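You operate a simulated robot arm through the tools that you are given. There is no shell and no other tool. Be economical: measure what you need, move in short steps, check, and stop when the job is done.

You run a simulated two-armed robot. Do the job below in one go: nothing can be reset, and whatever is moved stays where it is left.

TASK
Swap the green bead jar in the blue drawer for the orange one on the green cabinet.
Fine: take the orange jar's lid off first; the green jar and the lid go on the green cabinet; shut the drawer. Set down upright: jar. Where these are worked on the way, their far stop is far enough and under half their travel is too little: blue drawer.
Where things are to end (x, y in the base frame): jar within 60 mm of [500, 190]; jar within 60 mm of [490, 1470].
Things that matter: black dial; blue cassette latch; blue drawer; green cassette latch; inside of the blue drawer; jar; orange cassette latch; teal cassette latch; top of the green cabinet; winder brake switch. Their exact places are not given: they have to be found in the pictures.

The check looks at the end state, three seconds after you hand in, the way a careful person would. Anything else that was tipped, shoved, dropped, spilled or broken makes it a failure. A push-on lid holds only when it is set on centred and level and pressed home; a screw cap is set on level and turned clockwise until tight.

THE ROBOT
Two 7-joint arms with two-finger parallel grippers on one trunk, on a base that drives. Base frame: it is fixed to the floor where the robot stands at the start and does not move with it; the origin is under the middle of the robot, x ahead of it, y to its left, z up. Readings come in mm, rad, newtons and seconds.
The left shoulder is at the start at [50, 177, 1179], the right one opposite. With the tool pointing down near the work surface each hand reaches from about 100 to 660 mm from the robot's upright axis, wherever it stands, measured 20 degrees to its own side. Places, roughly: black dial [400, 100, 800]; blue cassette latch [500, 300, 1000]; blue drawer [500, 1500, 700]; green cassette latch [500, -200, 500]; inside of the blue drawer [600, 1500, 700]; jar [750, 1000, 1250]; orange cassette latch [500, -400, 500]; teal cassette latch [600, 1000, 1000]; top of the green cabinet [600, 200, 900]; winder brake switch [500, 800, 900]. Payload 3.43 kg a hand.
The tool frame of a hand sits at the grasp point between the pads (the TCP): z along the fingers, y along the line on which they close. The tips reach 34 mm beyond it. The gripper opens to 128 mm. The fingers are 24 mm wide and 12 mm thick; the gripper's body (48 by 130 mm) begins 96 mm behind the TCP.
Orientation is that of the tool frame in the base frame, as [roll, pitch, yaw] about the fixed x, y, z axes, in that order (R = Rz(yaw) Ry(pitch) Rx(roll)). With the fingers straight down and closing along the base's y, the tool's x points along the base's -x, its y along +y and its z along -z.

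THE INTERFACE
- The arms move only by the tool apply_moves. It takes "left_plan", "right_plan" or both (then of equal length, played together; a hand with none holds still); each is a list of rows, each a list of 7 numbers: the shift along the tool's x, y, z in units of 250 mm (1.0 is 250 mm), then the turn, a rotation vector about the tool's x, y, z in units of 180 degrees (1.0 is 180 degrees), then the finger opening in mm, from 0 to 128. In form: [[dx, dy, dz, rx, ry, rz, claw], ...]. A call has 1 to 20 rows; each row is the pose to reach, as a shift and turn from the pose commanded when the call began, along the tool's axes at that moment. A call with a number of a shift or a turn outside -1 to 1 is refused whole. Rows are played at 5 a second. More than 50 mm and 0.15 rad between two rows, or a gripper value outside its range, and nothing of the call is played. Where a pose cannot be reached the arm comes as near as it can. A force on the tool above 90 N (or 10 N above the force at the start of the call, whichever is more), or a blocked arm, ends the call early, and 0.2 s more pass. Each finger travels about 108 mm/s and halts on what it meets, pressing with about 31 N; the grip force reading is that of the motor and also rises with nothing between the fingers. The clock runs only during rows and for 0.2 s after the last one: add rows that repeat a pose to give the fingers time. The reply holds the time, the measured pose of the TCP, the force on the tool along the base axes, the opening and the grip force, in the units named above and with some noise, with the torque about the TCP (base axes, N m) and any sound that the robot's microphone picked up, and new pictures: "views" is both (left out), scene, wrist or none (wrist: the cameras of the hands that moved).
- Cameras (640 x 400 px; columns grow to the right, rows downward): "scene" is now at [146.7, 20.5, 1346.9]; the picture's right is [0.10, -1.00, 0.00], its down [-0.59, -0.06, -0.80] and it looks along [0.80, 0.08, -0.59] (base axes); focal length 236 px, centre (320, 200). "left" rides on the left gripper at [76, 11, -160] in its tool frame; the picture's right is [-0.15, 0.99, 0.00], its down [-0.88, -0.13, -0.46] and it looks along [-0.45, -0.07, 0.89] (tool axes); focal length 234 px, centre (320, 200). "right" rides on the right gripper at [76, -11, -160] in its tool frame; the picture's right is [0.15, 0.99, 0.00], its down [-0.88, 0.13, -0.46] and it looks along [-0.45, 0.07, 0.89] (tool axes); focal length 234 px, centre (320, 200).
- slide_trunk(by): slides the trunk up (or, below 0, down) by that many mm; the arms and the scene camera ride with it, the base frame stays. It gives what a move gives, with no picture.
- roll_base(legs): drives the robot by 1 to 6 legs, each [ahead, turn to the left] in mm and rad, along the robot's own axes; the way and the turn of a leg run together, so that a leg with both is an arc; at most 1500 mm and 3.142 rad a leg. The arms and the cameras ride along, it lands a little off, and it stops where it bumps. It gives what a move gives, and a new picture of the scene camera.
- pan_tilt(pan, tilt): turns the head with the scene camera to pan (to the left, within 1.396 rad either way) and tilt (down, from -0.506 to 1.204), counted from straight ahead of the robot. It gives what a move gives, and a new picture of the scene camera.
- probe_pixels(camera, pixels): for up to 12 pixels [column, row] of the newest picture of that camera ("zoom" is the newest enlarged one), the place [x, y, z] in the base frame of the surface seen there, good to about 2 mm, but the place of the scene camera against the robot may be out by one fixed shift of up to 18 mm in any direction. It takes no simulated time.
- inspect(camera, box): a new picture of the part [left, top, right, bottom] of that camera's present view, enlarged. It takes no simulated time.
- sign_off(): hands the job in; it is judged then, once.

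Work in short steps. Measure before you move; look again where a grasp or a placing could have gone wrong, and mend it. You have 80 turns and 260 pictures in all, those below and enlarged ones among them. Open the grippers and draw the arms clear of the work before you hand the job in, unless the task says otherwise; then end with one line.

The tools are called after ">>>" by a JSON object that holds its "api" and its "payload". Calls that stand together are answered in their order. apply_moves: Moves the arms, as the interface text tells. Its arguments: {"type":"object","properties":{"left_plan":{"type":"array"},"right_plan":{"type":"array"},"views":{"type":"string","enum":["both","scene","wrist","none"]}},"required":[]} The other tools are called the same way: slide_trunk (by) slides the trunk up or down; roll_base (legs) drives the base; pan_tilt (pan, tilt) turns the head that bears the scene camera; probe_pixels (camera, pixels) gives the place of the surface under pixels of a picture; inspect (camera, box) takes an enlarged picture of a part of a camera's view; sign_off () hands the job in.

At the start:

```text
clock: 0.0
left_ee_pos: [407.7, 319.3, 1143.1]
left_tool_rot: [-3.141, 0.0, 3.141]
left_contact_force: [0.2, 0.3, 0.3]
left_moment: [0.01, 0.0, 0.02]
left_grip_width: 127.8
left_grip_force: 0.1
right_ee_pos: [432.6, -81.3, 1160.8]
right_tool_rot: [3.141, -0.001, 3.141]
right_contact_force: [-0.5, 0.5, 0.1]
right_moment: [-0.01, 0.01, -0.01]
right_grip_width: 128.0
right_grip_force: 0.1
trunk travel left (down, up): [-350.0, 51.0]
robot x, y, heading: [1.6, -0.7, -0.003]
head pan, tilt: [0.096, 0.635]
```

scene: 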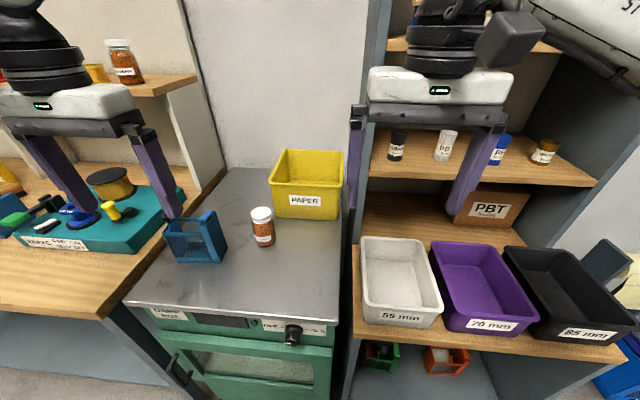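
right: 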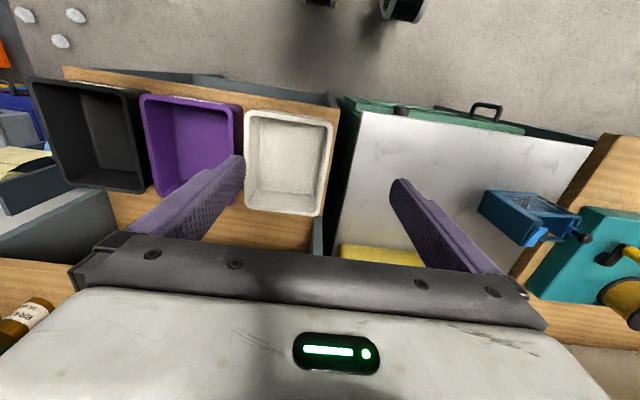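
left: 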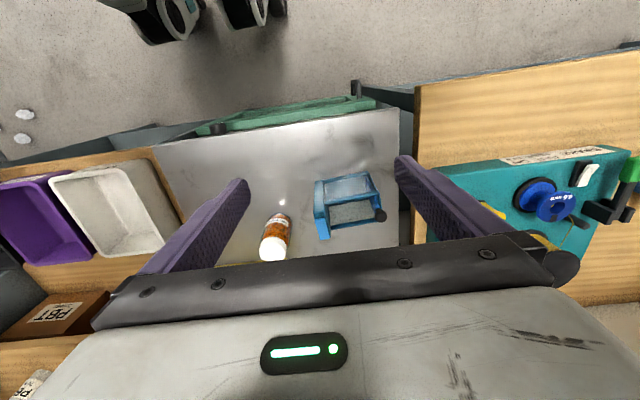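

The orange jar with a white lid stands on the green cabinet at scene (263,227). I measure it and zoom in.

>>> {"api": "probe_pixels", "payload": {"camera": "scene", "pixels": [[262, 209], [261, 216], [263, 228], [265, 245], [240, 200], [195, 240], [305, 185], [293, 335], [280, 290], [150, 290]]}}

>>> {"api": "inspect", "payload": {"camera": "scene", "box": [140, 140, 360, 280]}}

>>> {"api": "pan_tilt", "payload": {"pan": 1.2, "tilt": 0.6}}

```text
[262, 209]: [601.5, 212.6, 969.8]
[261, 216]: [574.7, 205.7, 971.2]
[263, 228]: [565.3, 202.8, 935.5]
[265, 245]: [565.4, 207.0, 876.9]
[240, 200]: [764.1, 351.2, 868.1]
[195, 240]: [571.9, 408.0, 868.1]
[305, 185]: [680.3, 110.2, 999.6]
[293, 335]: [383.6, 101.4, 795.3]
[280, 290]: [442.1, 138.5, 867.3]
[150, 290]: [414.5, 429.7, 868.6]
```

```text
2.86 times, centred on (250, 210) of scene
```

zoom: 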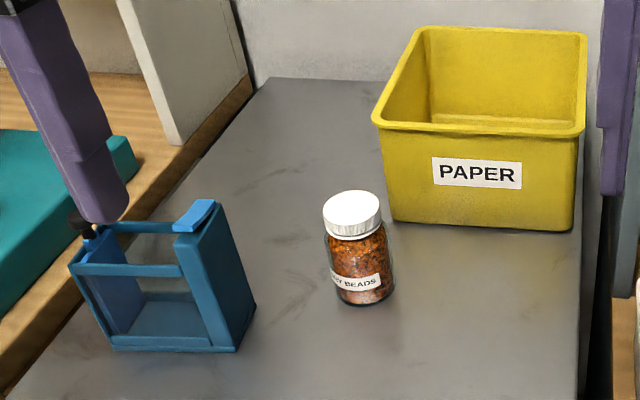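

```text
clock: 1.3
left_ee_pos: [407.1, 319.9, 1141.7]
left_tool_rot: [3.141, 0.0, 3.141]
left_contact_force: [-0.3, 0.2, -0.2]
left_moment: [0.03, -0.01, 0.04]
left_grip_width: 127.7
left_grip_force: 0.0
right_ee_pos: [433.1, -82.3, 1160.9]
right_tool_rot: [-3.141, 0.001, 3.14]
right_contact_force: [-0.2, -0.3, 0.7]
right_moment: [-0.02, -0.05, -0.02]
right_grip_width: 128.0
right_grip_force: 0.1
trunk travel left (down, up): [-350.0, 51.0]
robot x, y, heading: [0.5, 1.6, 0.0]
head pan, tilt: [1.201, 0.6]
```

scene: 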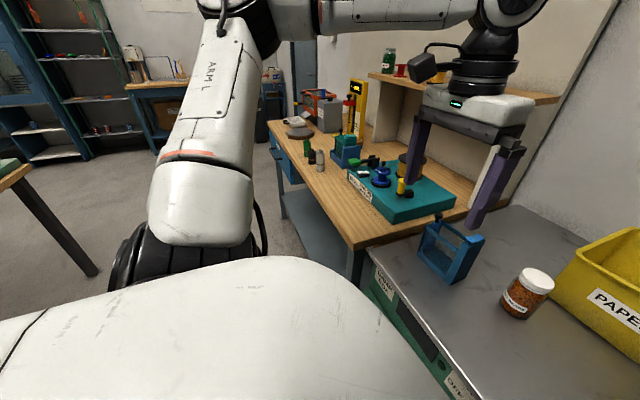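

The bench to the left has a blue drawer around (285,165). I zoom in and measure.

>>> {"api": "inspect", "payload": {"camera": "scene", "box": [255, 60, 415, 160]}}

>>> {"api": "inspect", "payload": {"camera": "scene", "box": [250, 100, 410, 300]}}

>>> {"api": "probe_pixels", "payload": {"camera": "scene", "pixels": [[270, 121], [273, 150], [296, 180], [352, 248], [350, 200], [320, 155], [300, 125], [382, 60], [395, 75], [520, 205], [530, 300], [455, 245]]}}

```text
4.00 times, centred on (335, 110) of scene
```

zoom: 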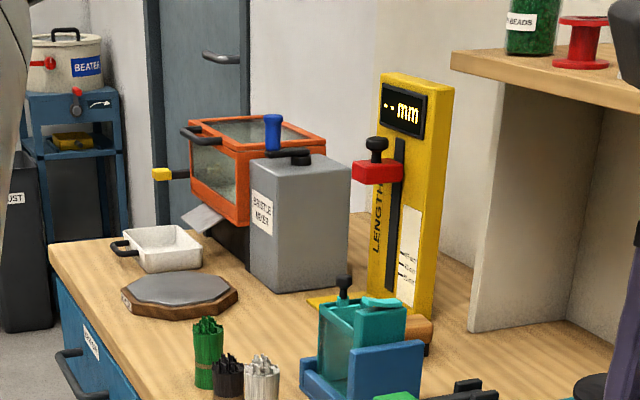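

```text
2.00 times, centred on (330, 200) of scene
```

zoom: 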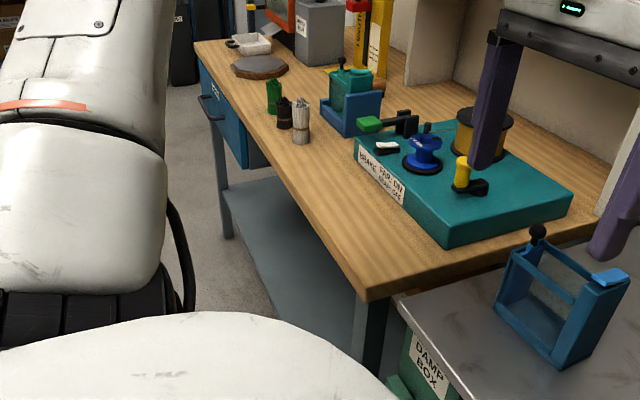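

```text
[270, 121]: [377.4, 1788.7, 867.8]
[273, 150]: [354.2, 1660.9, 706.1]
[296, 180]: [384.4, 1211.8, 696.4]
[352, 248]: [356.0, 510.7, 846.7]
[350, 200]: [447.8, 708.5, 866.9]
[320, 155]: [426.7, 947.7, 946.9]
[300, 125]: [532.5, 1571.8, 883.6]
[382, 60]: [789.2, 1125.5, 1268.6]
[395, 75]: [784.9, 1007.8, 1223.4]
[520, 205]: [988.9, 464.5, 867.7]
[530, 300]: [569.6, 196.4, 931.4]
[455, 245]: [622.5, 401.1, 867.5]
```

Drawer front is at about x=360, y 1250–1700, bench top z=867. Now measure the jar with the left wrist camera (no head-camera shift).

>>> {"api": "probe_pixels", "payload": {"camera": "left", "pixels": [[272, 254], [265, 248], [280, 250], [262, 254], [284, 254], [272, 247], [279, 228], [282, 214], [300, 190], [325, 200], [375, 180], [380, 215]]}}

>>> {"api": "inspect", "payload": {"camera": "left", "box": [220, 150, 400, 270]}}

```text
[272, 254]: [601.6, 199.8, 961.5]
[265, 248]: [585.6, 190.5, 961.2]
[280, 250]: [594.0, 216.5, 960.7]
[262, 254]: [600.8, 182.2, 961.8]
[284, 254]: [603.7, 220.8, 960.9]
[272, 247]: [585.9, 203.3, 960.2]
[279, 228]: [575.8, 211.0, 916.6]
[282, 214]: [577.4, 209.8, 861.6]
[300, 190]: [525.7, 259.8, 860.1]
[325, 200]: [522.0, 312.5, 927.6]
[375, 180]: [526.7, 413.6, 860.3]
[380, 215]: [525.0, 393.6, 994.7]
```

```text
3.33 times, centred on (310, 210) of left
```

zoom: 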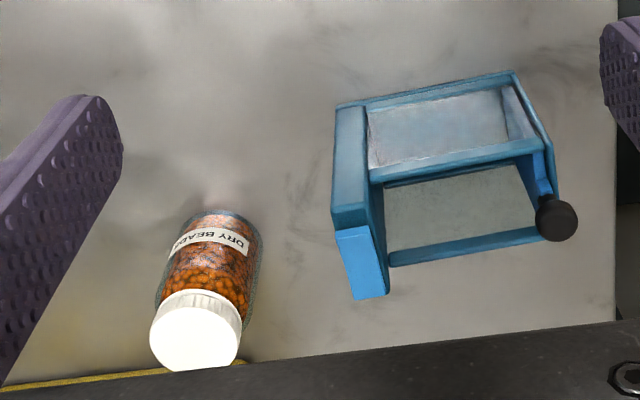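

Wrist camera gives lid top at z≈961, centre about (598,202), cabinet top 860. I bring the left hand in front of the jar, tilted 35° below horizontal, to grip the body so the right hand can take the lid off.

>>> {"api": "apply_moves", "payload": {"left_plan": [[-0.0115, -0.0585, 0.046, 0, -0.0382, 0, 110], [-0.023, -0.117, 0.092, 0, -0.0764, 0, 100], [-0.0345, -0.1755, 0.138, 0, -0.1146, 0, 90], [-0.046, -0.234, 0.184, 0, -0.1528, 0, 85], [-0.0575, -0.2925, 0.23, 0, -0.191, 0, 85], [-0.069, -0.351, 0.276, 0, -0.2292, 0, 85], [-0.0805, -0.4095, 0.322, 0, -0.2674, 0, 85], [-0.092, -0.468, 0.368, 0, -0.3056, 0, 85], [-0.092, -0.468, 0.368, 0, -0.3056, 0, 85]], "views": "wrist"}}

>>> {"api": "pan_tilt", "payload": {"pan": 0.25, "tilt": 0.7}}

```text
clock: 3.3
left_ee_pos: [465.3, 193.8, 1052.0]
left_tool_rot: [3.142, 0.959, 3.141]
left_contact_force: [-0.7, 0.2, 0.1]
left_moment: [-0.02, -0.02, -0.03]
left_grip_width: 85.0
left_grip_force: 0.0
left hand out of reach, approached as far as the arm can: row 7, 8, 9
right_ee_pos: [433.1, -81.9, 1161.4]
right_tool_rot: [3.141, 0.001, -3.141]
right_contact_force: [-0.4, 0.4, 0.2]
right_moment: [-0.02, -0.03, 0.01]
right_grip_width: 128.1
right_grip_force: 0.1
trunk travel left (down, up): [-350.0, 51.0]
robot x, y, heading: [-3.1, -1.1, -0.002]
head pan, tilt: [1.201, 0.6]
```

left: 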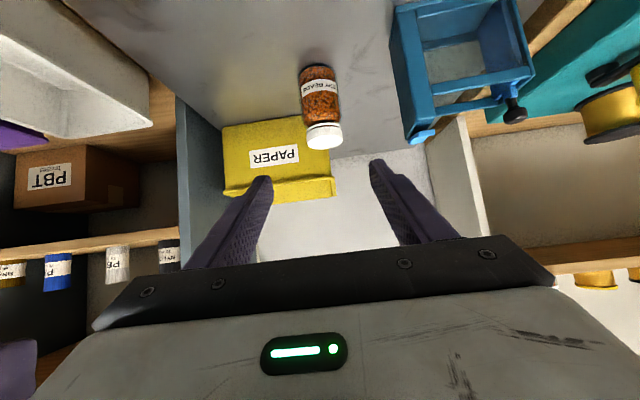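

```text
clock: 4.6
left_ee_pos: [466.7, 194.0, 1053.4]
left_tool_rot: [-3.139, 0.961, 3.14]
left_contact_force: [-0.1, 0.4, -0.5]
left_moment: [0.03, -0.01, -0.01]
left_grip_width: 85.0
left_grip_force: 0.0
right_ee_pos: [432.8, -81.4, 1160.3]
right_tool_rot: [3.141, 0.0, -3.14]
right_contact_force: [1.0, -1.2, 0.5]
right_moment: [-0.01, -0.02, 0.05]
right_grip_width: 128.0
right_grip_force: 0.0
trunk travel left (down, up): [-350.0, 51.0]
robot x, y, heading: [-0.3, 0.1, -0.005]
head pan, tilt: [0.25, 0.7]
```

scene: 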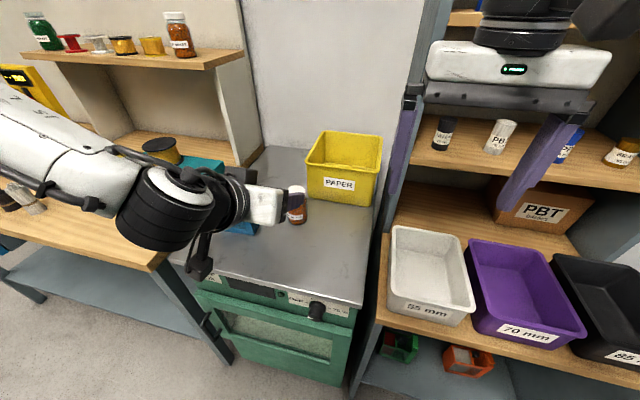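

The pose was a bit too near the robot, but tilt is right. The jar now shows upside down at left (320,100), lid at (323,133); I measure it.

>>> {"api": "probe_pixels", "payload": {"camera": "left", "pixels": [[323, 141], [309, 140], [338, 135], [323, 128], [307, 130], [340, 128], [302, 105], [320, 105], [338, 105], [320, 70], [404, 60], [422, 135]]}}

>>> {"api": "inspect", "payload": {"camera": "left", "box": [280, 40, 380, 160]}}

```text
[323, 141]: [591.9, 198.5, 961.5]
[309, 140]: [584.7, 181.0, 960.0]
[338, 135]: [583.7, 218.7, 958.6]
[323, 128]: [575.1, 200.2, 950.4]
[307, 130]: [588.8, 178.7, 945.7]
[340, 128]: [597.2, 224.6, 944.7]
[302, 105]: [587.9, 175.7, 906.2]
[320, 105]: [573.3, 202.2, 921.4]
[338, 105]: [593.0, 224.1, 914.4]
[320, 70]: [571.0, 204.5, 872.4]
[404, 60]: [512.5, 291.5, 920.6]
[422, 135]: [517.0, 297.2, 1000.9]
```

```text
3.33 times, centred on (330, 100) of left
```

zoom: 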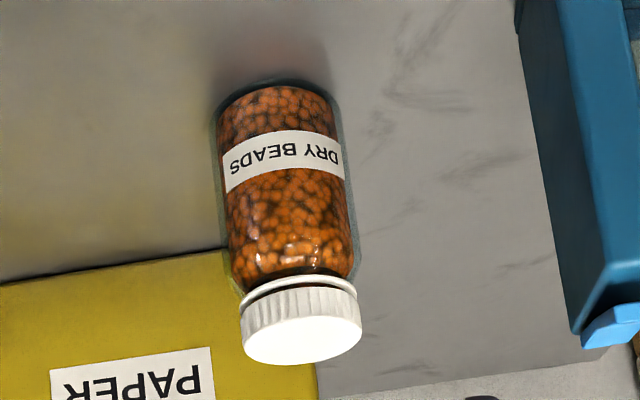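

Jar axis ≈ (597,201), body radius ~25, lid z 942–961. A small test move forward to recover an exact commanded pose.

>>> {"api": "apply_moves", "payload": {"left_plan": [[-0.013, 0, 0.088, 0, 0, 0, 85], [-0.026, 0, 0.177, 0, 0, 0, 85], [-0.039, 0, 0.2656, 0, 0, 0, 85], [-0.039, 0, 0.2656, 0, 0, 0, 85]], "views": "none"}}

```text
clock: 5.6
left_ee_pos: [525.8, 193.8, 1023.2]
left_tool_rot: [3.141, 0.96, -3.141]
left_contact_force: [0.1, 1.0, -0.3]
left_moment: [0.01, -0.01, -0.01]
left_grip_width: 85.2
left_grip_force: 0.1
right_ee_pos: [433.0, -81.5, 1161.8]
right_tool_rot: [-3.14, 0.0, -3.142]
right_contact_force: [-0.5, -0.1, 0.7]
right_moment: [-0.02, -0.05, -0.01]
right_grip_width: 128.3
right_grip_force: 0.1
trunk travel left (down, up): [-350.0, 51.0]
robot x, y, heading: [-0.1, 0.6, -0.001]
head pan, tilt: [0.25, 0.7]
```

Command follows the measured pose. Lower and slide the open fingers around the jar body.

>>> {"api": "apply_moves", "payload": {"left_plan": [[0.084, 0.028, 0.094, 0, 0, 0, 85], [0.168, 0.028, 0.189, 0, 0, 0, 85], [0.251, 0.028, 0.283, 0, 0, 0, 85], [0.251, 0.028, 0.36, 0, 0, 0, 85], [0.25, 0.028, 0.44, 0, 0, 0, 85], [0.25, 0.028, 0.522, 0, 0, 0, 85], [0.25, 0.028, 0.522, 0, 0, 0, 85]], "views": "both"}}

```text
clock: 7.2
left_ee_pos: [588.6, 217.1, 914.7]
left_tool_rot: [3.14, 0.96, -3.141]
left_contact_force: [0.2, -1.3, 0.4]
left_moment: [-0.05, 0.02, 0.01]
left_grip_width: 85.5
left_grip_force: 0.7
left hand out of reach, approached as far as the arm can: row 5, 6, 7
right_ee_pos: [431.7, -81.8, 1160.2]
right_tool_rot: [3.14, 0.0, -3.142]
right_contact_force: [-0.6, 0.7, 0.7]
right_moment: [0.0, 0.03, 0.04]
right_grip_width: 128.2
right_grip_force: 0.0
trunk travel left (down, up): [-350.0, 51.0]
robot x, y, heading: [-0.8, -0.9, 0.0]
head pan, tilt: [0.25, 0.7]
```

scene: 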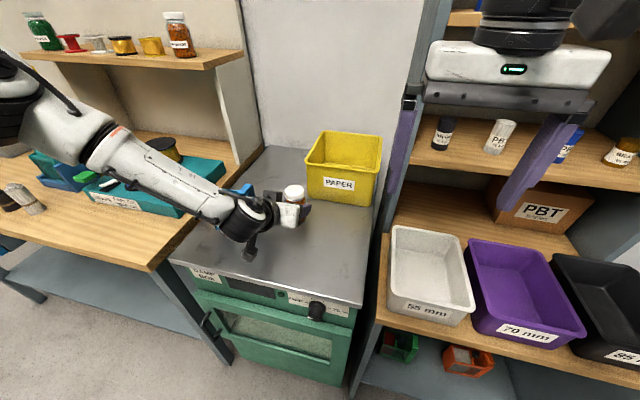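
left: 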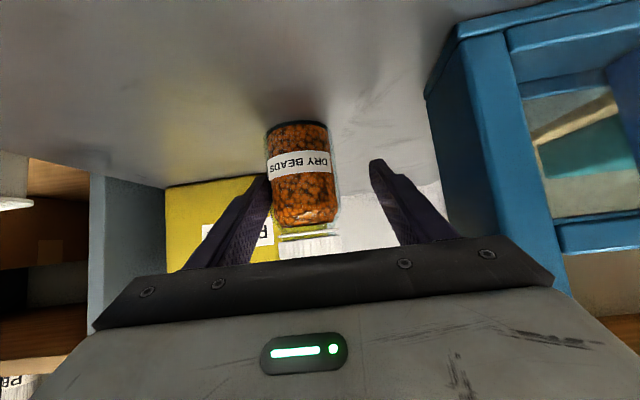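

The reach limited the hand and it drifted to y=217. I back out and up, then lower the trunk for a flatter approach.

>>> {"api": "apply_moves", "payload": {"left_plan": [[0, -0.03, -0.08, 0, 0, 0, 90], [0, -0.06, -0.16, 0, 0, 0, 90], [0, -0.06, -0.32, 0, 0, 0, 85], [-0.14, -0.06, -0.42, 0, 0, 0, 85], [-0.28, -0.06, -0.52, 0, 0, 0, 85], [-0.426, -0.06, -0.62, 0, 0, 0, 85], [-0.426, -0.06, -0.62, 0, 0, 0, 85]], "views": "wrist"}}

>>> {"api": "probe_pixels", "payload": {"camera": "right", "pixels": [[246, 150], [288, 160], [190, 145], [90, 130], [370, 250], [450, 180], [300, 245], [20, 320]]}}

```text
clock: 8.8
left_ee_pos: [521.9, 203.1, 1091.6]
left_tool_rot: [3.141, 0.96, 3.141]
left_contact_force: [1.0, -0.4, 0.1]
left_moment: [0.04, 0.0, 0.0]
left_grip_width: 85.1
left_grip_force: 0.0
right_ee_pos: [432.7, -82.4, 1160.8]
right_tool_rot: [-3.141, -0.002, 3.142]
right_contact_force: [0.5, 0.3, 0.0]
right_moment: [0.01, -0.03, -0.01]
right_grip_width: 127.9
right_grip_force: 0.0
trunk travel left (down, up): [-350.0, 51.0]
robot x, y, heading: [2.4, -0.2, 0.0]
head pan, tilt: [0.25, 0.7]
```

left: 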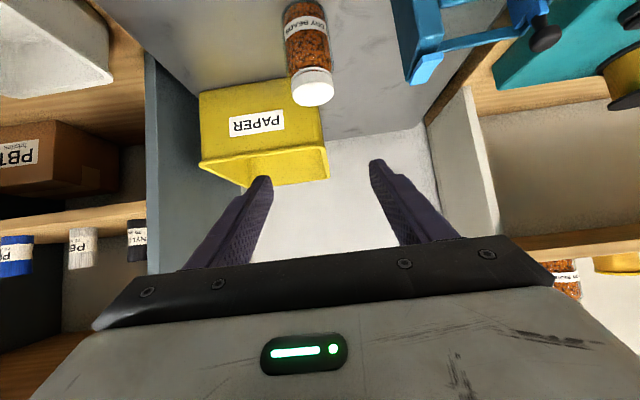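

```text
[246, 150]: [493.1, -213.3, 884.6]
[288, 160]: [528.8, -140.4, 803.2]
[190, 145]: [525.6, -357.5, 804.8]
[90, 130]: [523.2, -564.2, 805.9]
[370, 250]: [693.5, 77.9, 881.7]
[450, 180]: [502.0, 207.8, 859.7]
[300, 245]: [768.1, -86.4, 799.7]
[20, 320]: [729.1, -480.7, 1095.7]
```

Jar still upright. Bins under the right hand top out at z≈885, so lower the trunk 130 mm.

>>> {"api": "slide_trunk", "payload": {"by": -130}}

```text
clock: 10.3
left_ee_pos: [522.2, 202.1, 962.2]
left_tool_rot: [-3.14, 0.96, -3.141]
left_contact_force: [0.0, -0.3, 0.9]
left_moment: [0.0, 0.01, 0.04]
left_grip_width: 85.0
left_grip_force: 0.1
right_ee_pos: [433.8, -81.7, 1030.0]
right_tool_rot: [-3.141, -0.002, -3.141]
right_contact_force: [0.4, -0.2, 0.2]
right_moment: [-0.01, 0.01, 0.01]
right_grip_width: 128.4
right_grip_force: 0.1
trunk travel left (down, up): [-220.0, 181.0]
robot x, y, heading: [1.5, 5.1, 0.001]
head pan, tilt: [0.25, 0.7]
```

Now the approach along the tool axis to the jar body.

>>> {"api": "apply_moves", "payload": {"left_plan": [[0.013, -0.004, 0.128, 0, 0, 0, 85], [0.026, -0.004, 0.256, 0, 0, 0, 85], [0.039, -0.004, 0.384, 0, 0, 0, 85], [0.039, -0.004, 0.384, 0, 0, 0, 85]], "views": "both"}}

```text
clock: 11.3
left_ee_pos: [595.8, 200.5, 897.5]
left_tool_rot: [-3.141, 0.96, -3.141]
left_contact_force: [0.1, -0.7, 0.8]
left_moment: [0.0, 0.0, 0.02]
left_grip_width: 85.1
left_grip_force: 0.0
right_ee_pos: [431.9, -80.7, 1030.0]
right_tool_rot: [-3.14, 0.001, -3.14]
right_contact_force: [0.1, -0.5, 0.7]
right_moment: [0.03, -0.01, -0.02]
right_grip_width: 128.2
right_grip_force: 0.0
trunk travel left (down, up): [-220.0, 181.0]
robot x, y, heading: [1.6, -1.9, 0.002]
head pan, tilt: [0.25, 0.7]
```

scene: 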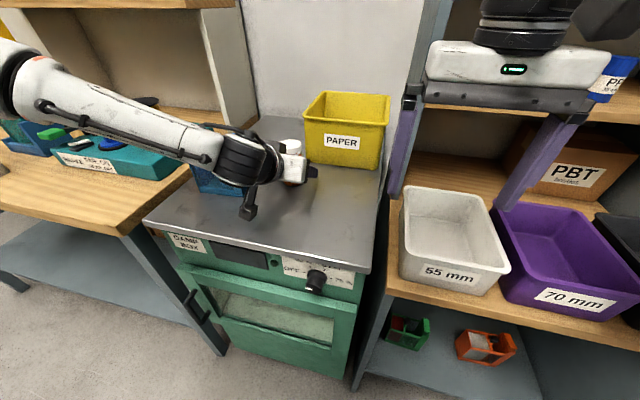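
left: 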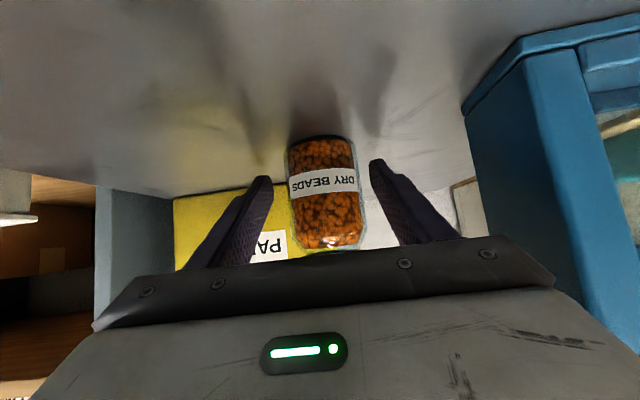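

The jar is centred between the fingers (col 325). Close on it.

>>> {"api": "apply_moves", "payload": {"left_plan": [[0, 0, 0, 0, 0, 0, 60], [0, 0, 0, 0, 0, 0, 40], [0, 0, 0, 0, 0, 0, 35], [0, 0, 0, 0, 0, 0, 35]], "views": "none"}}

```text
clock: 12.3
left_ee_pos: [595.4, 199.8, 898.0]
left_tool_rot: [3.141, 0.961, -3.141]
left_contact_force: [0.2, -0.4, -0.6]
left_moment: [0.01, -0.03, -0.04]
left_grip_width: 56.8
left_grip_force: 31.2
right_ee_pos: [434.1, -82.1, 1030.6]
right_tool_rot: [3.14, 0.001, 3.14]
right_contact_force: [0.7, -0.5, -0.3]
right_moment: [-0.03, 0.01, -0.02]
right_grip_width: 127.9
right_grip_force: 0.0
trunk travel left (down, up): [-220.0, 181.0]
robot x, y, heading: [-0.1, 0.9, -0.006]
head pan, tilt: [0.25, 0.7]
```

Gripped at 56.8 mm, 31 N. Lift 15 mm and bring the jar toward (510,140) so the right hand can reach.

>>> {"api": "apply_moves", "payload": {"left_plan": [[-0.049, 0, -0.034, 0, 0, 0, 35], [-0.0, -0.06, -0.104, 0, 0, 0, 35], [0.049, -0.12, -0.174, 0, 0, 0, 35], [0.098, -0.18, -0.244, 0, 0, 0, 35], [0.146, -0.24, -0.313, 0, 0, 0, 35], [0.146, -0.24, -0.313, 0, 0, 0, 35]], "views": "both"}}

```text
clock: 13.8
left_ee_pos: [510.4, 141.1, 914.8]
left_tool_rot: [3.141, 0.961, -3.141]
left_contact_force: [0.6, 0.5, -0.3]
left_moment: [0.03, 0.04, 0.02]
left_grip_width: 56.7
left_grip_force: 30.7
right_ee_pos: [432.4, -80.4, 1030.3]
right_tool_rot: [3.141, -0.001, -3.141]
right_contact_force: [-0.2, 0.0, -0.4]
right_moment: [0.0, 0.02, 0.0]
right_grip_width: 128.1
right_grip_force: 0.0
trunk travel left (down, up): [-220.0, 181.0]
robot x, y, heading: [-1.3, -0.0, 0.002]
head pan, tilt: [0.25, 0.7]
```

scene: 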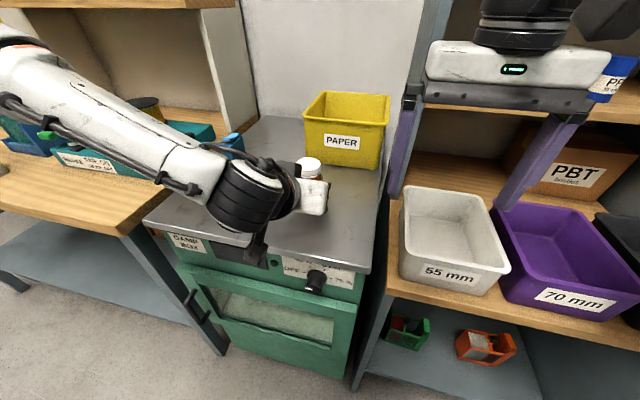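
left: 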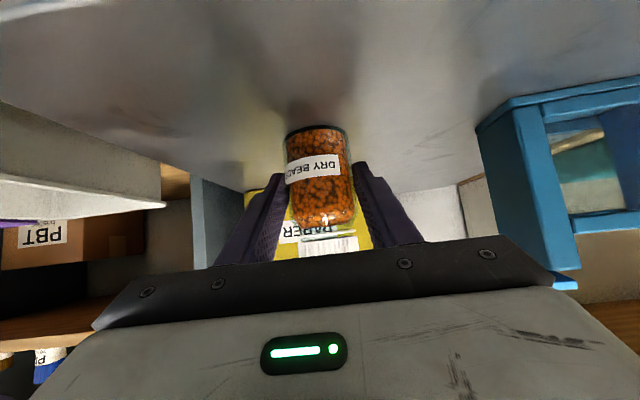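

The held jar moved fine. Before crossing with the right hand, I check where the shelf's side panel (scene 400,180 / 432,40) stands.

>>> {"api": "probe_pixels", "payload": {"camera": "scene", "pixels": [[400, 150], [390, 190], [432, 40], [445, 20], [385, 240], [372, 320], [408, 100], [308, 162], [308, 168], [318, 172]]}}

>>> {"api": "apply_moves", "payload": {"left_plan": [[0.026, 0, 0.018, 0, 0, 0, 35], [0.052, 0, 0.037, 0, 0, 0, 35], [0.052, 0, 0.037, 0, 0, 0, 35]], "views": "none"}}

```text
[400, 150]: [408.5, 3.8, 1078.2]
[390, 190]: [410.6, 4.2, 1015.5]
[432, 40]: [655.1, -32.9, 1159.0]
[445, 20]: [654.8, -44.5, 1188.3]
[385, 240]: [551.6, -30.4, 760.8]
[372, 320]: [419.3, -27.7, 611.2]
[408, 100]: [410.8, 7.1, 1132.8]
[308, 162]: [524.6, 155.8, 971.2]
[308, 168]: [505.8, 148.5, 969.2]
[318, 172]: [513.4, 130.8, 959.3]
```

```text
clock: 14.6
left_ee_pos: [511.7, 140.0, 902.4]
left_tool_rot: [-3.141, 0.972, 3.14]
left_contact_force: [1.8, 0.1, 23.8]
left_moment: [-0.02, -0.69, 0.14]
left_grip_width: 56.3
left_grip_force: 30.8
right_ee_pos: [430.8, -81.9, 1031.5]
right_tool_rot: [3.141, 0.001, 3.141]
right_contact_force: [-0.5, 0.3, 0.0]
right_moment: [0.02, 0.01, -0.01]
right_grip_width: 128.1
right_grip_force: 0.1
trunk travel left (down, up): [-220.0, 181.0]
robot x, y, heading: [1.6, 1.5, -0.002]
head pan, tilt: [0.25, 0.7]
```

Jar is on the surface (24 N), panel edge is back at x≈655. Relieve the pressing slightly and bring the right hand above the lid to look.

>>> {"api": "apply_moves", "payload": {"left_plan": [[-0.006, 0, -0.004, 0, 0, 0, 35], [-0.008, 0, -0.005, 0, 0, 0, 35], [-0.008, 0, -0.005, 0, 0, 0, 35], [-0.008, 0, -0.005, 0, 0, 0, 35], [-0.008, 0, -0.005, 0, 0, 0, 35], [-0.008, 0, -0.005, 0, 0, 0, 35], [-0.008, 0, -0.005, 0, 0, 0, 35]], "right_plan": [[0, 0, -0.15, 0, 0, 0, 110], [-0.06, 0.16, -0.22, 0, 0, 0, 90], [-0.12, 0.33, -0.22, 0, 0, 0, 80], [-0.18, 0.5, -0.22, 0, 0, 0, 80], [-0.25, 0.67, -0.22, 0, 0, 0, 80], [-0.308, 0.83, -0.2, 0, 0, 0, 80], [-0.308, 0.83, -0.2, 0, 0, 0, 80]], "views": "both"}}

```text
clock: 16.4
left_ee_pos: [510.8, 140.9, 901.8]
left_tool_rot: [-3.14, 0.968, 3.138]
left_contact_force: [2.1, -0.6, 3.1]
left_moment: [0.03, -0.19, -0.04]
left_grip_width: 55.8
left_grip_force: 31.1
right_ee_pos: [516.4, 51.4, 1088.4]
right_tool_rot: [3.074, 0.002, 3.043]
right_contact_force: [0.2, 0.8, 0.1]
right_moment: [-0.03, 0.0, 0.01]
right_grip_width: 80.1
right_grip_force: 0.0
right hand out of reach, approached as far as the arm can: row 5, 6, 7
trunk travel left (down, up): [-220.0, 181.0]
robot x, y, heading: [-0.2, -0.2, -0.002]
head pan, tilt: [0.25, 0.7]
stopped in row 7 (right hand): the arm was blocked; the commanded pose is now the measured one
```

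scene: 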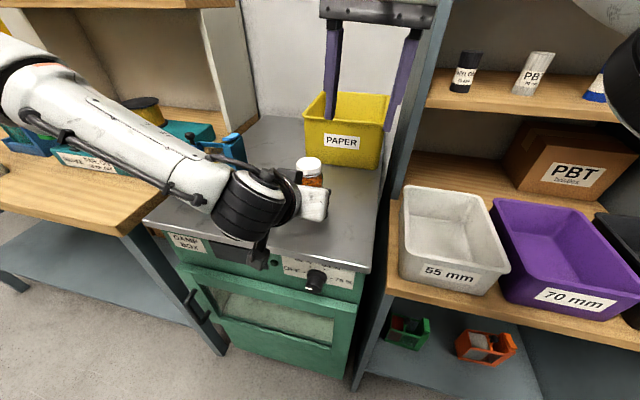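
right: 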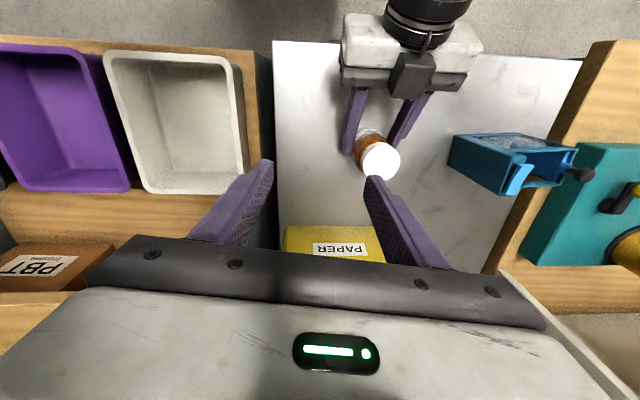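
left: 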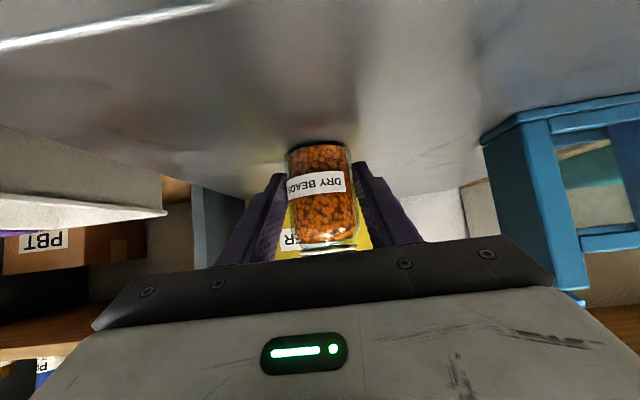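

Right arm tops out at y≈51 here, so I should bring the jar further right. Check the cabinet's right edge and bin rim in the right image.

>>> {"api": "probe_pixels", "payload": {"camera": "right", "pixels": [[279, 130], [276, 80], [290, 215], [243, 120], [248, 170], [262, 130], [380, 160], [368, 160], [395, 160], [380, 145], [380, 178], [290, 240]]}}

```text
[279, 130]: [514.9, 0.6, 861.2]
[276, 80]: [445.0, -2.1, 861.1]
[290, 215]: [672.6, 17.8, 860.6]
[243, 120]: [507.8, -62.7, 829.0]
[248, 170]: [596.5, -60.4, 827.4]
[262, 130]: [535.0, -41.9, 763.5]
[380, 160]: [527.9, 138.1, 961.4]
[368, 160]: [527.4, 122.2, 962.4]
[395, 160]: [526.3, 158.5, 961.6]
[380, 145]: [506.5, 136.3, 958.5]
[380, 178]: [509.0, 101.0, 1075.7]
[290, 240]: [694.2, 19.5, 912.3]
```

Cabinet edge is y≈0. Lift the jar slightly and move it to y≈50, x≈490, with the right hand stepping aside.

>>> {"api": "apply_moves", "payload": {"left_plan": [[-0.039, 0, -0.027, 0, 0, 0, 35], [-0.028, -0.09, -0.044, 0, 0, 0, 35], [-0.017, -0.18, -0.06, 0, 0, 0, 35], [-0.005, -0.27, -0.077, 0, 0, 0, 35], [0.007, -0.36, -0.093, 0, 0, 0, 35], [0.007, -0.36, -0.093, 0, 0, 0, 35]], "right_plan": [[0, -0.15, 0, 0, 0, 0, 80], [0, -0.3, 0, 0, 0, 0, 80], [0, -0.45, 0, 0, 0, 0, 80], [0, -0.45, 0, 0, 0, 0, 80], [0, -0.45, 0, 0, 0, 0, 80], [0, -0.45, 0, 0, 0, 0, 80]], "views": "none"}}

```text
clock: 17.8
left_ee_pos: [491.2, 106.7, 928.8]
left_tool_rot: [-3.14, 0.962, 3.14]
left_contact_force: [-0.1, -0.4, -1.7]
left_moment: [0.0, 0.04, 0.0]
left_grip_width: 55.6
left_grip_force: 30.5
left hand out of reach, approached as far as the arm can: row 3, 4, 5, 6
right_ee_pos: [505.3, -58.7, 1080.1]
right_tool_rot: [3.079, -0.001, 3.049]
right_contact_force: [0.1, 0.0, 0.2]
right_moment: [0.04, 0.0, 0.0]
right_grip_width: 80.1
right_grip_force: 0.0
trunk travel left (down, up): [-220.0, 181.0]
robot x, y, heading: [1.8, -2.1, -0.0]
head pan, tilt: [0.25, 0.7]
```

The left arm is limited at y≈107 with this heading. I yaw the hand 0.5 rad to the right (more natural when crossing) and continue to y≈55.

>>> {"api": "apply_moves", "payload": {"left_plan": [[0, 0, 0, 0.0325, 0, 0.0229, 35], [0, 0, 0, 0.065, 0, 0.0457, 35], [0, 0, 0, 0.0975, 0, 0.0686, 35], [0, 0, 0, 0.13, 0, 0.0914, 35], [0, -0.104, 0, 0.13, 0, 0.0914, 35], [0, -0.208, 0, 0.13, 0, 0.0914, 35], [0, -0.208, 0, 0.13, 0, 0.0914, 35]], "views": "both"}}

```text
clock: 19.4
left_ee_pos: [491.6, 54.4, 926.8]
left_tool_rot: [3.14, 0.962, 2.639]
left_contact_force: [0.4, 0.3, -1.8]
left_moment: [0.02, 0.05, 0.0]
left_grip_width: 55.6
left_grip_force: 30.8
right_ee_pos: [505.2, -57.7, 1080.0]
right_tool_rot: [3.078, -0.001, 3.049]
right_contact_force: [0.7, -0.1, 1.0]
right_moment: [0.01, -0.01, 0.02]
right_grip_width: 80.0
right_grip_force: 0.0
trunk travel left (down, up): [-220.0, 181.0]
robot x, y, heading: [-1.3, -1.1, -0.001]
head pan, tilt: [0.25, 0.7]
```

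scene: 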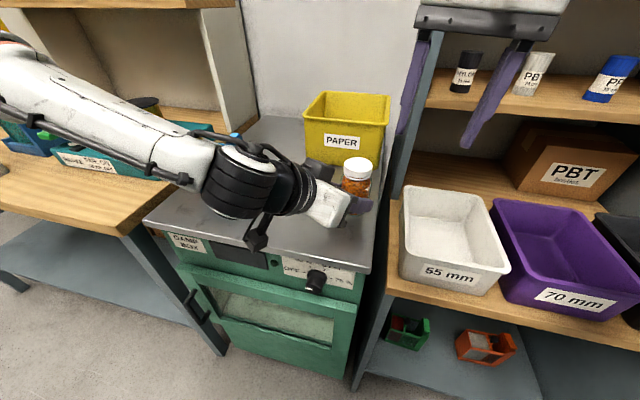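
left: 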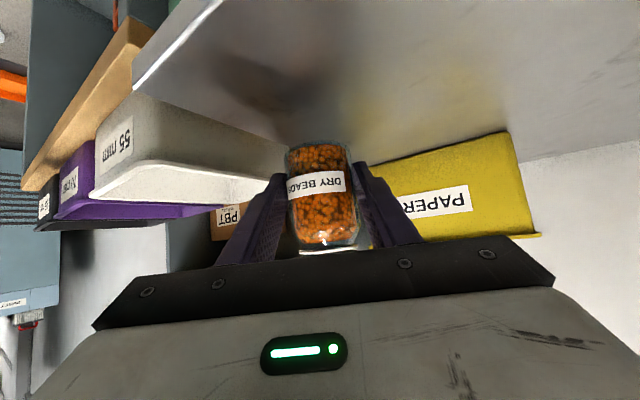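

Jar is now at about (497,52). I set it down and bring the right hand, straightened, above the lid.

>>> {"api": "apply_moves", "payload": {"left_plan": [[0.027, 0, 0.019, 0, 0, 0, 35], [0.054, 0, 0.038, 0, 0, 0, 35], [0.0786, 0, 0.0551, 0, 0, 0, 35], [0.0786, 0, 0.0551, 0, 0, 0, 35]], "right_plan": [[0, 0.1, -0.04, 0.02, 0, -0.0293, 80], [0, 0.22, -0.04, 0.02, 0, -0.0293, 80], [0, 0.34, -0.04, 0.02, 0, -0.0293, 80], [0, 0.36, -0.04, 0.02, 0, -0.0293, 80]], "views": "wrist"}}

```text
clock: 20.4
left_ee_pos: [492.0, 54.7, 902.0]
left_tool_rot: [3.138, 0.961, 2.637]
left_contact_force: [0.5, 0.1, -1.7]
left_moment: [0.02, 0.05, 0.04]
left_grip_width: 56.0
left_grip_force: 30.9
right_ee_pos: [512.9, 28.6, 1096.6]
right_tool_rot: [3.141, 0.003, 3.142]
right_contact_force: [0.0, -0.3, -0.2]
right_moment: [0.02, 0.0, 0.04]
right_grip_width: 80.1
right_grip_force: 0.1
trunk travel left (down, up): [-220.0, 181.0]
robot x, y, heading: [0.9, 1.8, -0.003]
head pan, tilt: [0.25, 0.7]
```

right: 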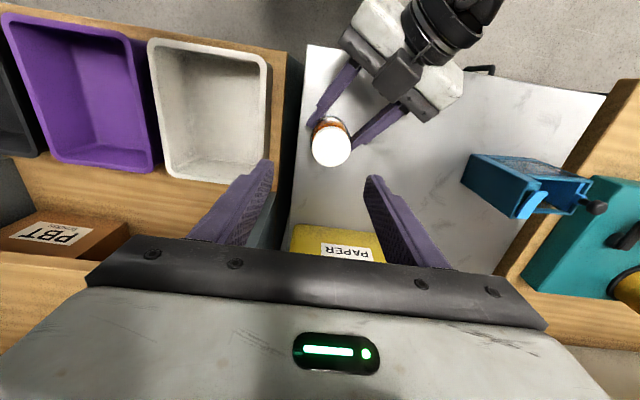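
left: 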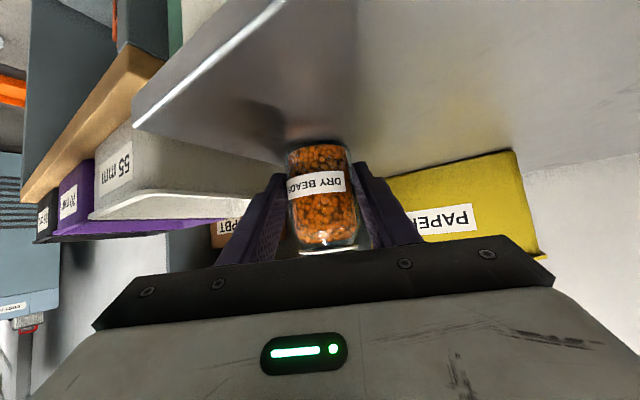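

The lid is at right (331,145). Measure it.

>>> {"api": "probe_pixels", "payload": {"camera": "right", "pixels": [[331, 145], [314, 145], [348, 145], [331, 130], [331, 162], [320, 155], [342, 155], [310, 120], [366, 140]]}}

>>> {"api": "inspect", "payload": {"camera": "right", "box": [290, 90, 390, 190]}}

```text
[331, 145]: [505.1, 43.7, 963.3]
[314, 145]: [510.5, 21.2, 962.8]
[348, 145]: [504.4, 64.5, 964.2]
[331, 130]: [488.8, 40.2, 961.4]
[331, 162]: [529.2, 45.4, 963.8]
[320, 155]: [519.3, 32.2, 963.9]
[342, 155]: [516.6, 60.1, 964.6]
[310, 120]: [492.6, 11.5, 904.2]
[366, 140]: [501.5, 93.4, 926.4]
```

```text
4.00 times, centred on (340, 140) of right
```

zoom: 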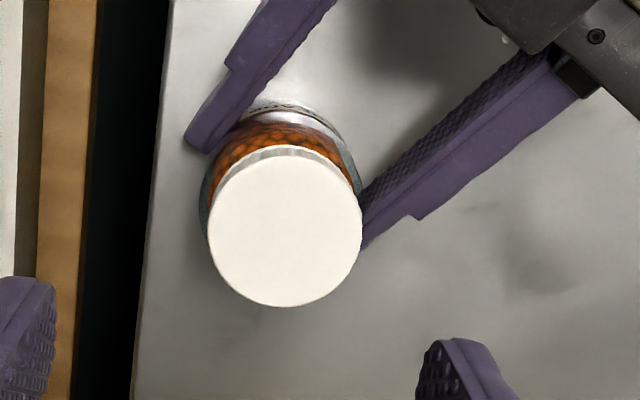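

Lid top centre (508,43.5,963.5). Align the right hand and descend so the tips reach z≈945 around the lid.

>>> {"api": "apply_moves", "payload": {"right_plan": [[0.02, 0.06, 0.1, 0, 0, 0, 70], [0.02, 0.06, 0.22, 0, 0, 0, 70], [0.02, 0.06, 0.34, 0, 0, 0, 70], [0.02, 0.06, 0.474, 0, 0, 0, 70], [0.02, 0.06, 0.474, 0, 0, 0, 70]], "views": "wrist"}}

```text
clock: 21.6
left_ee_pos: [493.5, 54.3, 902.9]
left_tool_rot: [3.138, 0.96, 2.636]
left_contact_force: [-0.3, 0.8, -1.5]
left_moment: [0.01, 0.06, -0.03]
left_grip_width: 56.1
left_grip_force: 30.7
right_ee_pos: [508.8, 44.6, 976.9]
right_tool_rot: [-3.141, 0.003, 3.141]
right_contact_force: [0.2, 0.1, 0.2]
right_moment: [0.01, -0.01, 0.0]
right_grip_width: 70.0
right_grip_force: 0.0
trunk travel left (down, up): [-220.0, 181.0]
robot x, y, heading: [-3.1, 0.8, 0.001]
head pan, tilt: [0.25, 0.7]
```

right: 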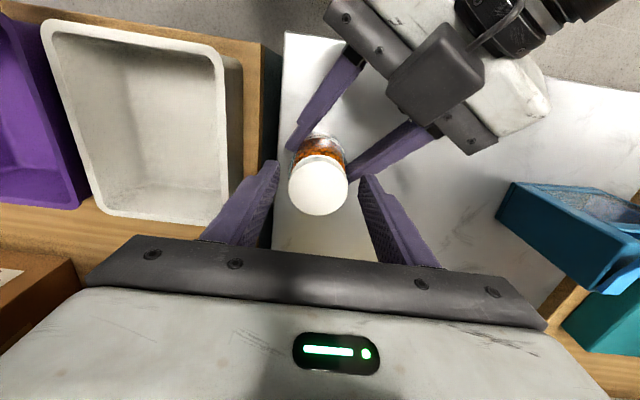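

Lid is centred between the right fingers. Close and twist counter-clockwise about 60°.

>>> {"api": "apply_moves", "payload": {"right_plan": [[0, 0, 0, 0, 0, 0, 50], [0, 0, 0, 0, 0, 0, 30], [0, 0, 0, 0, 0, 0, 30], [0, 0, 0, 0, 0, -0.04, 30], [0, 0, 0, 0, 0, -0.08, 30], [0, 0, 0, 0, 0, -0.12, 30], [0, 0, 0, 0, 0, -0.16, 30], [0, 0, 0, 0, 0, -0.2, 30], [0, 0, 0, 0, 0, -0.24, 30], [0, 0, 0, 0, 0, -0.28, 30], [0, 0, 0, 0, 0, -0.32, 30]], "views": "wrist"}}

```text
clock: 23.9
left_ee_pos: [489.9, 54.0, 902.1]
left_tool_rot: [3.14, 0.961, 2.637]
left_contact_force: [-13.8, 13.8, -1.7]
left_moment: [-0.51, -0.12, 0.1]
left_grip_width: 56.2
left_grip_force: 30.8
right_ee_pos: [506.1, 43.0, 975.4]
right_tool_rot: [-3.134, 0.005, -2.202]
right_contact_force: [12.2, -13.0, 1.4]
right_moment: [-0.45, -0.73, -0.08]
right_grip_width: 46.4
right_grip_force: 30.5
right hand out of reach, approached as far as the arm can: row 11
trunk travel left (down, up): [-220.0, 181.0]
robot x, y, heading: [-1.7, -0.6, -0.006]
head pan, tilt: [0.25, 0.7]
```

right: 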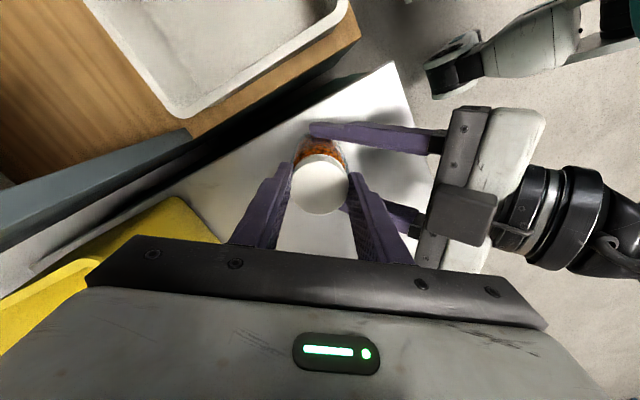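

Twisted 54° with little torque. Test with a small upward pull.

>>> {"api": "apply_moves", "payload": {"right_plan": [[0, 0, -0.008, 0, 0, 0, 30], [0, 0, -0.016, 0, 0, 0, 30], [0, 0, -0.016, 0, 0, 0, 30]], "views": "none"}}

```text
clock: 24.8
left_ee_pos: [491.6, 53.8, 903.8]
left_tool_rot: [3.138, 0.964, 2.634]
left_contact_force: [-15.7, 6.4, 4.0]
left_moment: [-0.51, -0.33, -0.03]
left_grip_width: 56.2
left_grip_force: 30.3
right_ee_pos: [504.7, 42.5, 978.9]
right_tool_rot: [-3.136, 0.006, -2.204]
right_contact_force: [15.4, -5.9, -6.0]
right_moment: [-0.07, -0.87, 0.03]
right_grip_width: 46.7
right_grip_force: 31.7
trunk travel left (down, up): [-220.0, 181.0]
robot x, y, heading: [1.7, -1.2, 0.005]
head pan, tilt: [0.25, 0.7]
```

Not free yet (6 N): it is a screw cap. Release, turn back clockwise ~90° and look before the next twist.

>>> {"api": "apply_moves", "payload": {"right_plan": [[0, 0, 0.014, 0, 0, 0, 45], [0, 0, 0.014, 0, 0, 0, 66], [0, 0, 0.014, 0, 0, 0, 66], [0, 0, 0.014, 0, 0, 0.046, 66], [0, 0, 0.014, 0, 0, 0.092, 66], [0, 0, 0.014, 0, 0, 0.138, 66], [0, 0, 0.014, 0, 0, 0.184, 66], [0, 0, 0.014, 0, 0, 0.23, 66], [0, 0, 0.014, 0, 0, 0.276, 66], [0, 0, 0.014, 0, 0, 0.322, 66], [0, 0, 0.014, 0, 0, 0.368, 66], [0, 0, 0.014, 0, 0, 0.414, 66], [0, 0, 0.014, 0, 0, 0.46, 66], [0, 0, 0.014, 0, 0, 0.5, 66], [0, 0, 0.014, 0, 0, 0.5, 66]], "views": "wrist"}}

```text
clock: 27.9
left_ee_pos: [492.0, 55.1, 903.2]
left_tool_rot: [3.138, 0.961, 2.637]
left_contact_force: [0.0, 0.8, -2.3]
left_moment: [-0.01, 0.02, -0.01]
left_grip_width: 56.0
left_grip_force: 31.4
right_ee_pos: [504.1, 43.6, 976.9]
right_tool_rot: [3.14, 0.003, 2.509]
right_contact_force: [0.2, -0.9, -0.4]
right_moment: [0.01, -0.01, 0.01]
right_grip_width: 65.8
right_grip_force: 0.0
trunk travel left (down, up): [-220.0, 181.0]
robot x, y, heading: [-0.3, 4.5, 0.0]
head pan, tilt: [0.25, 0.7]
```

right: 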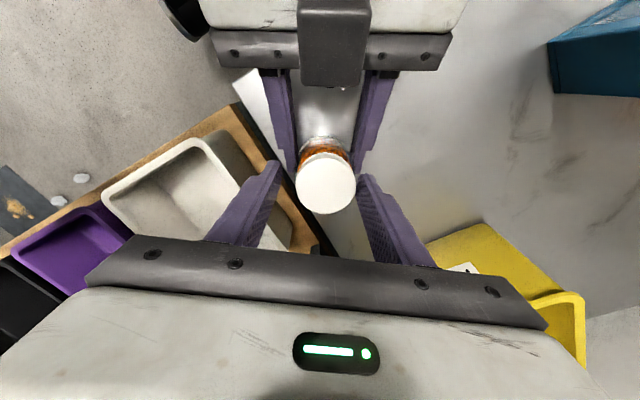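

Good range. Re-measure the lid to centre on it.

>>> {"api": "probe_pixels", "payload": {"camera": "right", "pixels": [[325, 188], [298, 188], [353, 188], [325, 164], [325, 210], [307, 170], [345, 170]]}}

>>> {"api": "inspect", "payload": {"camera": "right", "box": [270, 120, 380, 230]}}

```text
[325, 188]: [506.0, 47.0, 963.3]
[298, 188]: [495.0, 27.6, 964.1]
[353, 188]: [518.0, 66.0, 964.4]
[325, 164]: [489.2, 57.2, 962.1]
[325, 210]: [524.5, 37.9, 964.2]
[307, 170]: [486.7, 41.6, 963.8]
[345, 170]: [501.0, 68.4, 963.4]
```

```text
3.64 times, centred on (325, 175) of right
```

zoom: 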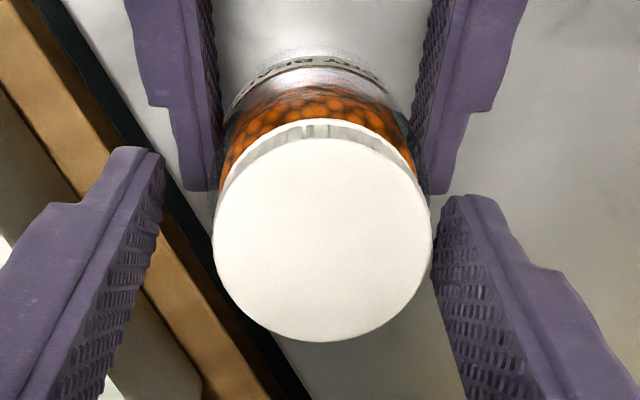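

Lid centre is (507,47), top 963.5. Shift 4.6 mm along the closing axis, close, twist 90° CCW.

>>> {"api": "apply_moves", "payload": {"right_plan": [[-0.001, 0.0184, 0, 0, 0, 0, 60], [-0.001, 0.0184, 0, 0, 0, 0, 30], [-0.001, 0.0184, 0, 0, 0, 0, 30], [-0.001, 0.0184, 0, 0, 0, 0, 30], [-0.001, 0.0184, 0, 0, 0, -0.046, 30], [-0.001, 0.0184, 0, 0, 0, -0.092, 30], [-0.001, 0.0184, 0, 0, 0, -0.138, 30], [-0.001, 0.0184, 0, 0, 0, -0.184, 30], [-0.001, 0.0184, 0, 0, 0, -0.23, 30], [-0.001, 0.0184, 0, 0, 0, -0.276, 30], [-0.001, 0.0184, 0, 0, 0, -0.322, 30], [-0.001, 0.0184, 0, 0, 0, -0.368, 30], [-0.001, 0.0184, 0, 0, 0, -0.414, 30], [-0.001, 0.0184, 0, 0, 0, -0.46, 30], [-0.001, 0.0184, 0, 0, 0, -0.49, 30]], "views": "none"}}

```text
clock: 31.1
left_ee_pos: [492.7, 55.4, 903.8]
left_tool_rot: [3.139, 0.961, 2.64]
left_contact_force: [2.6, 5.6, -3.0]
left_moment: [0.39, -0.12, 0.16]
left_grip_width: 56.0
left_grip_force: 31.3
right_ee_pos: [507.9, 47.0, 977.0]
right_tool_rot: [-3.138, 0.002, -2.23]
right_contact_force: [-2.3, -5.6, 1.4]
right_moment: [-0.77, 0.31, -0.02]
right_grip_width: 46.9
right_grip_force: 30.6
trunk travel left (down, up): [-220.0, 181.0]
robot x, y, heading: [2.4, 0.1, 0.004]
head pan, tilt: [0.25, 0.7]
```

Centred with low side force. Try a gentle upward pull again to see whether it comes free.

>>> {"api": "apply_moves", "payload": {"right_plan": [[0, 0, -0.01, 0, 0, 0, 30], [0, 0, -0.02, 0, 0, 0, 30], [0, 0, -0.03, 0, 0, 0, 30], [0, 0, -0.03, 0, 0, 0, 30]], "views": "wrist"}}

```text
clock: 32.1
left_ee_pos: [493.4, 53.8, 905.2]
left_tool_rot: [3.135, 0.97, 2.634]
left_contact_force: [-2.6, 8.0, 22.1]
left_moment: [-0.42, -0.5, 0.09]
left_grip_width: 55.8
left_grip_force: 30.9
right_ee_pos: [507.5, 46.8, 984.2]
right_tool_rot: [-3.14, -0.002, -2.235]
right_contact_force: [2.5, -7.5, -24.3]
right_moment: [-0.3, -0.03, -0.01]
right_grip_width: 46.9
right_grip_force: 31.0
trunk travel left (down, up): [-220.0, 181.0]
robot x, y, heading: [-3.6, -0.8, -0.003]
head pan, tilt: [0.25, 0.7]
```

right: 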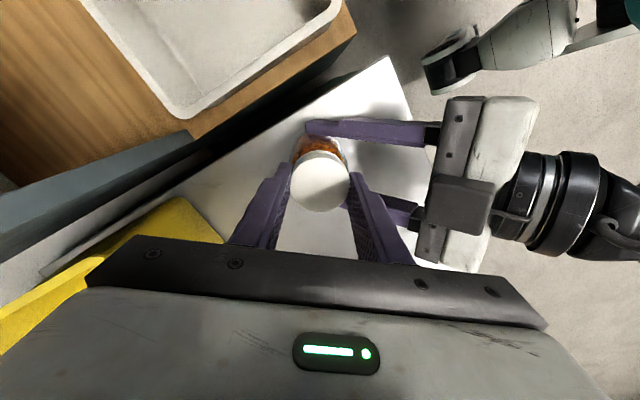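

24 N of pull. Check heights of lid now.

>>> {"api": "probe_pixels", "payload": {"camera": "right", "pixels": [[320, 185], [300, 180], [340, 180], [320, 205], [320, 165]]}}

>>> {"api": "inspect", "payload": {"camera": "right", "box": [270, 110, 380, 220]}}

>>> {"api": "inspect", "payload": {"camera": "scene", "box": [300, 100, 420, 240]}}

>>> {"api": "inspect", "payload": {"camera": "left", "box": [240, 100, 400, 260]}}

```text
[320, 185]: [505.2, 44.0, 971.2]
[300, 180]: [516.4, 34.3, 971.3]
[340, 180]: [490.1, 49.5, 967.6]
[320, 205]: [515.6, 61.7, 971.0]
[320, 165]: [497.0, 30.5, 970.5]
```

```text
3.64 times, centred on (325, 165) of right
```

zoom: 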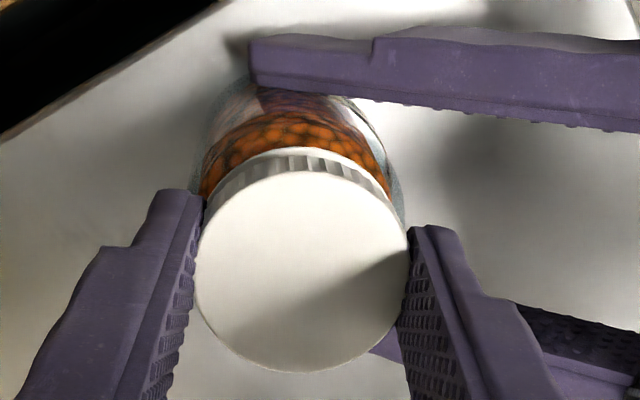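

```text
2.86 times, centred on (360, 170) of scene
```

zoom: 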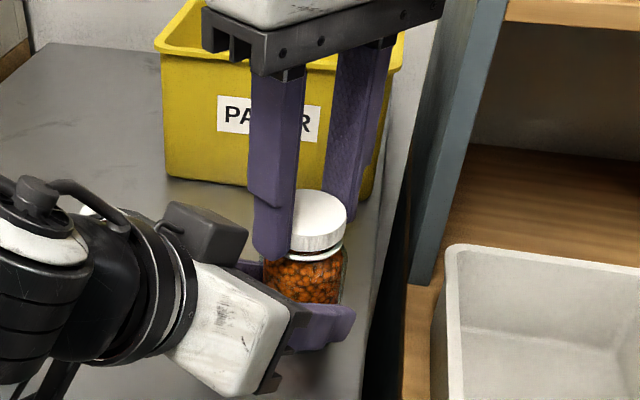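

```text
2.50 times, centred on (320, 180) of left
```

zoom: 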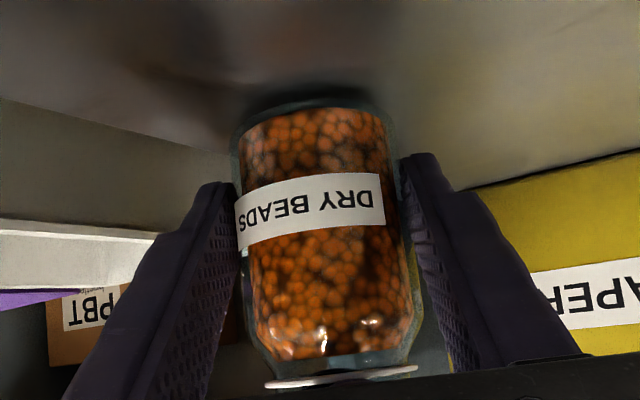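

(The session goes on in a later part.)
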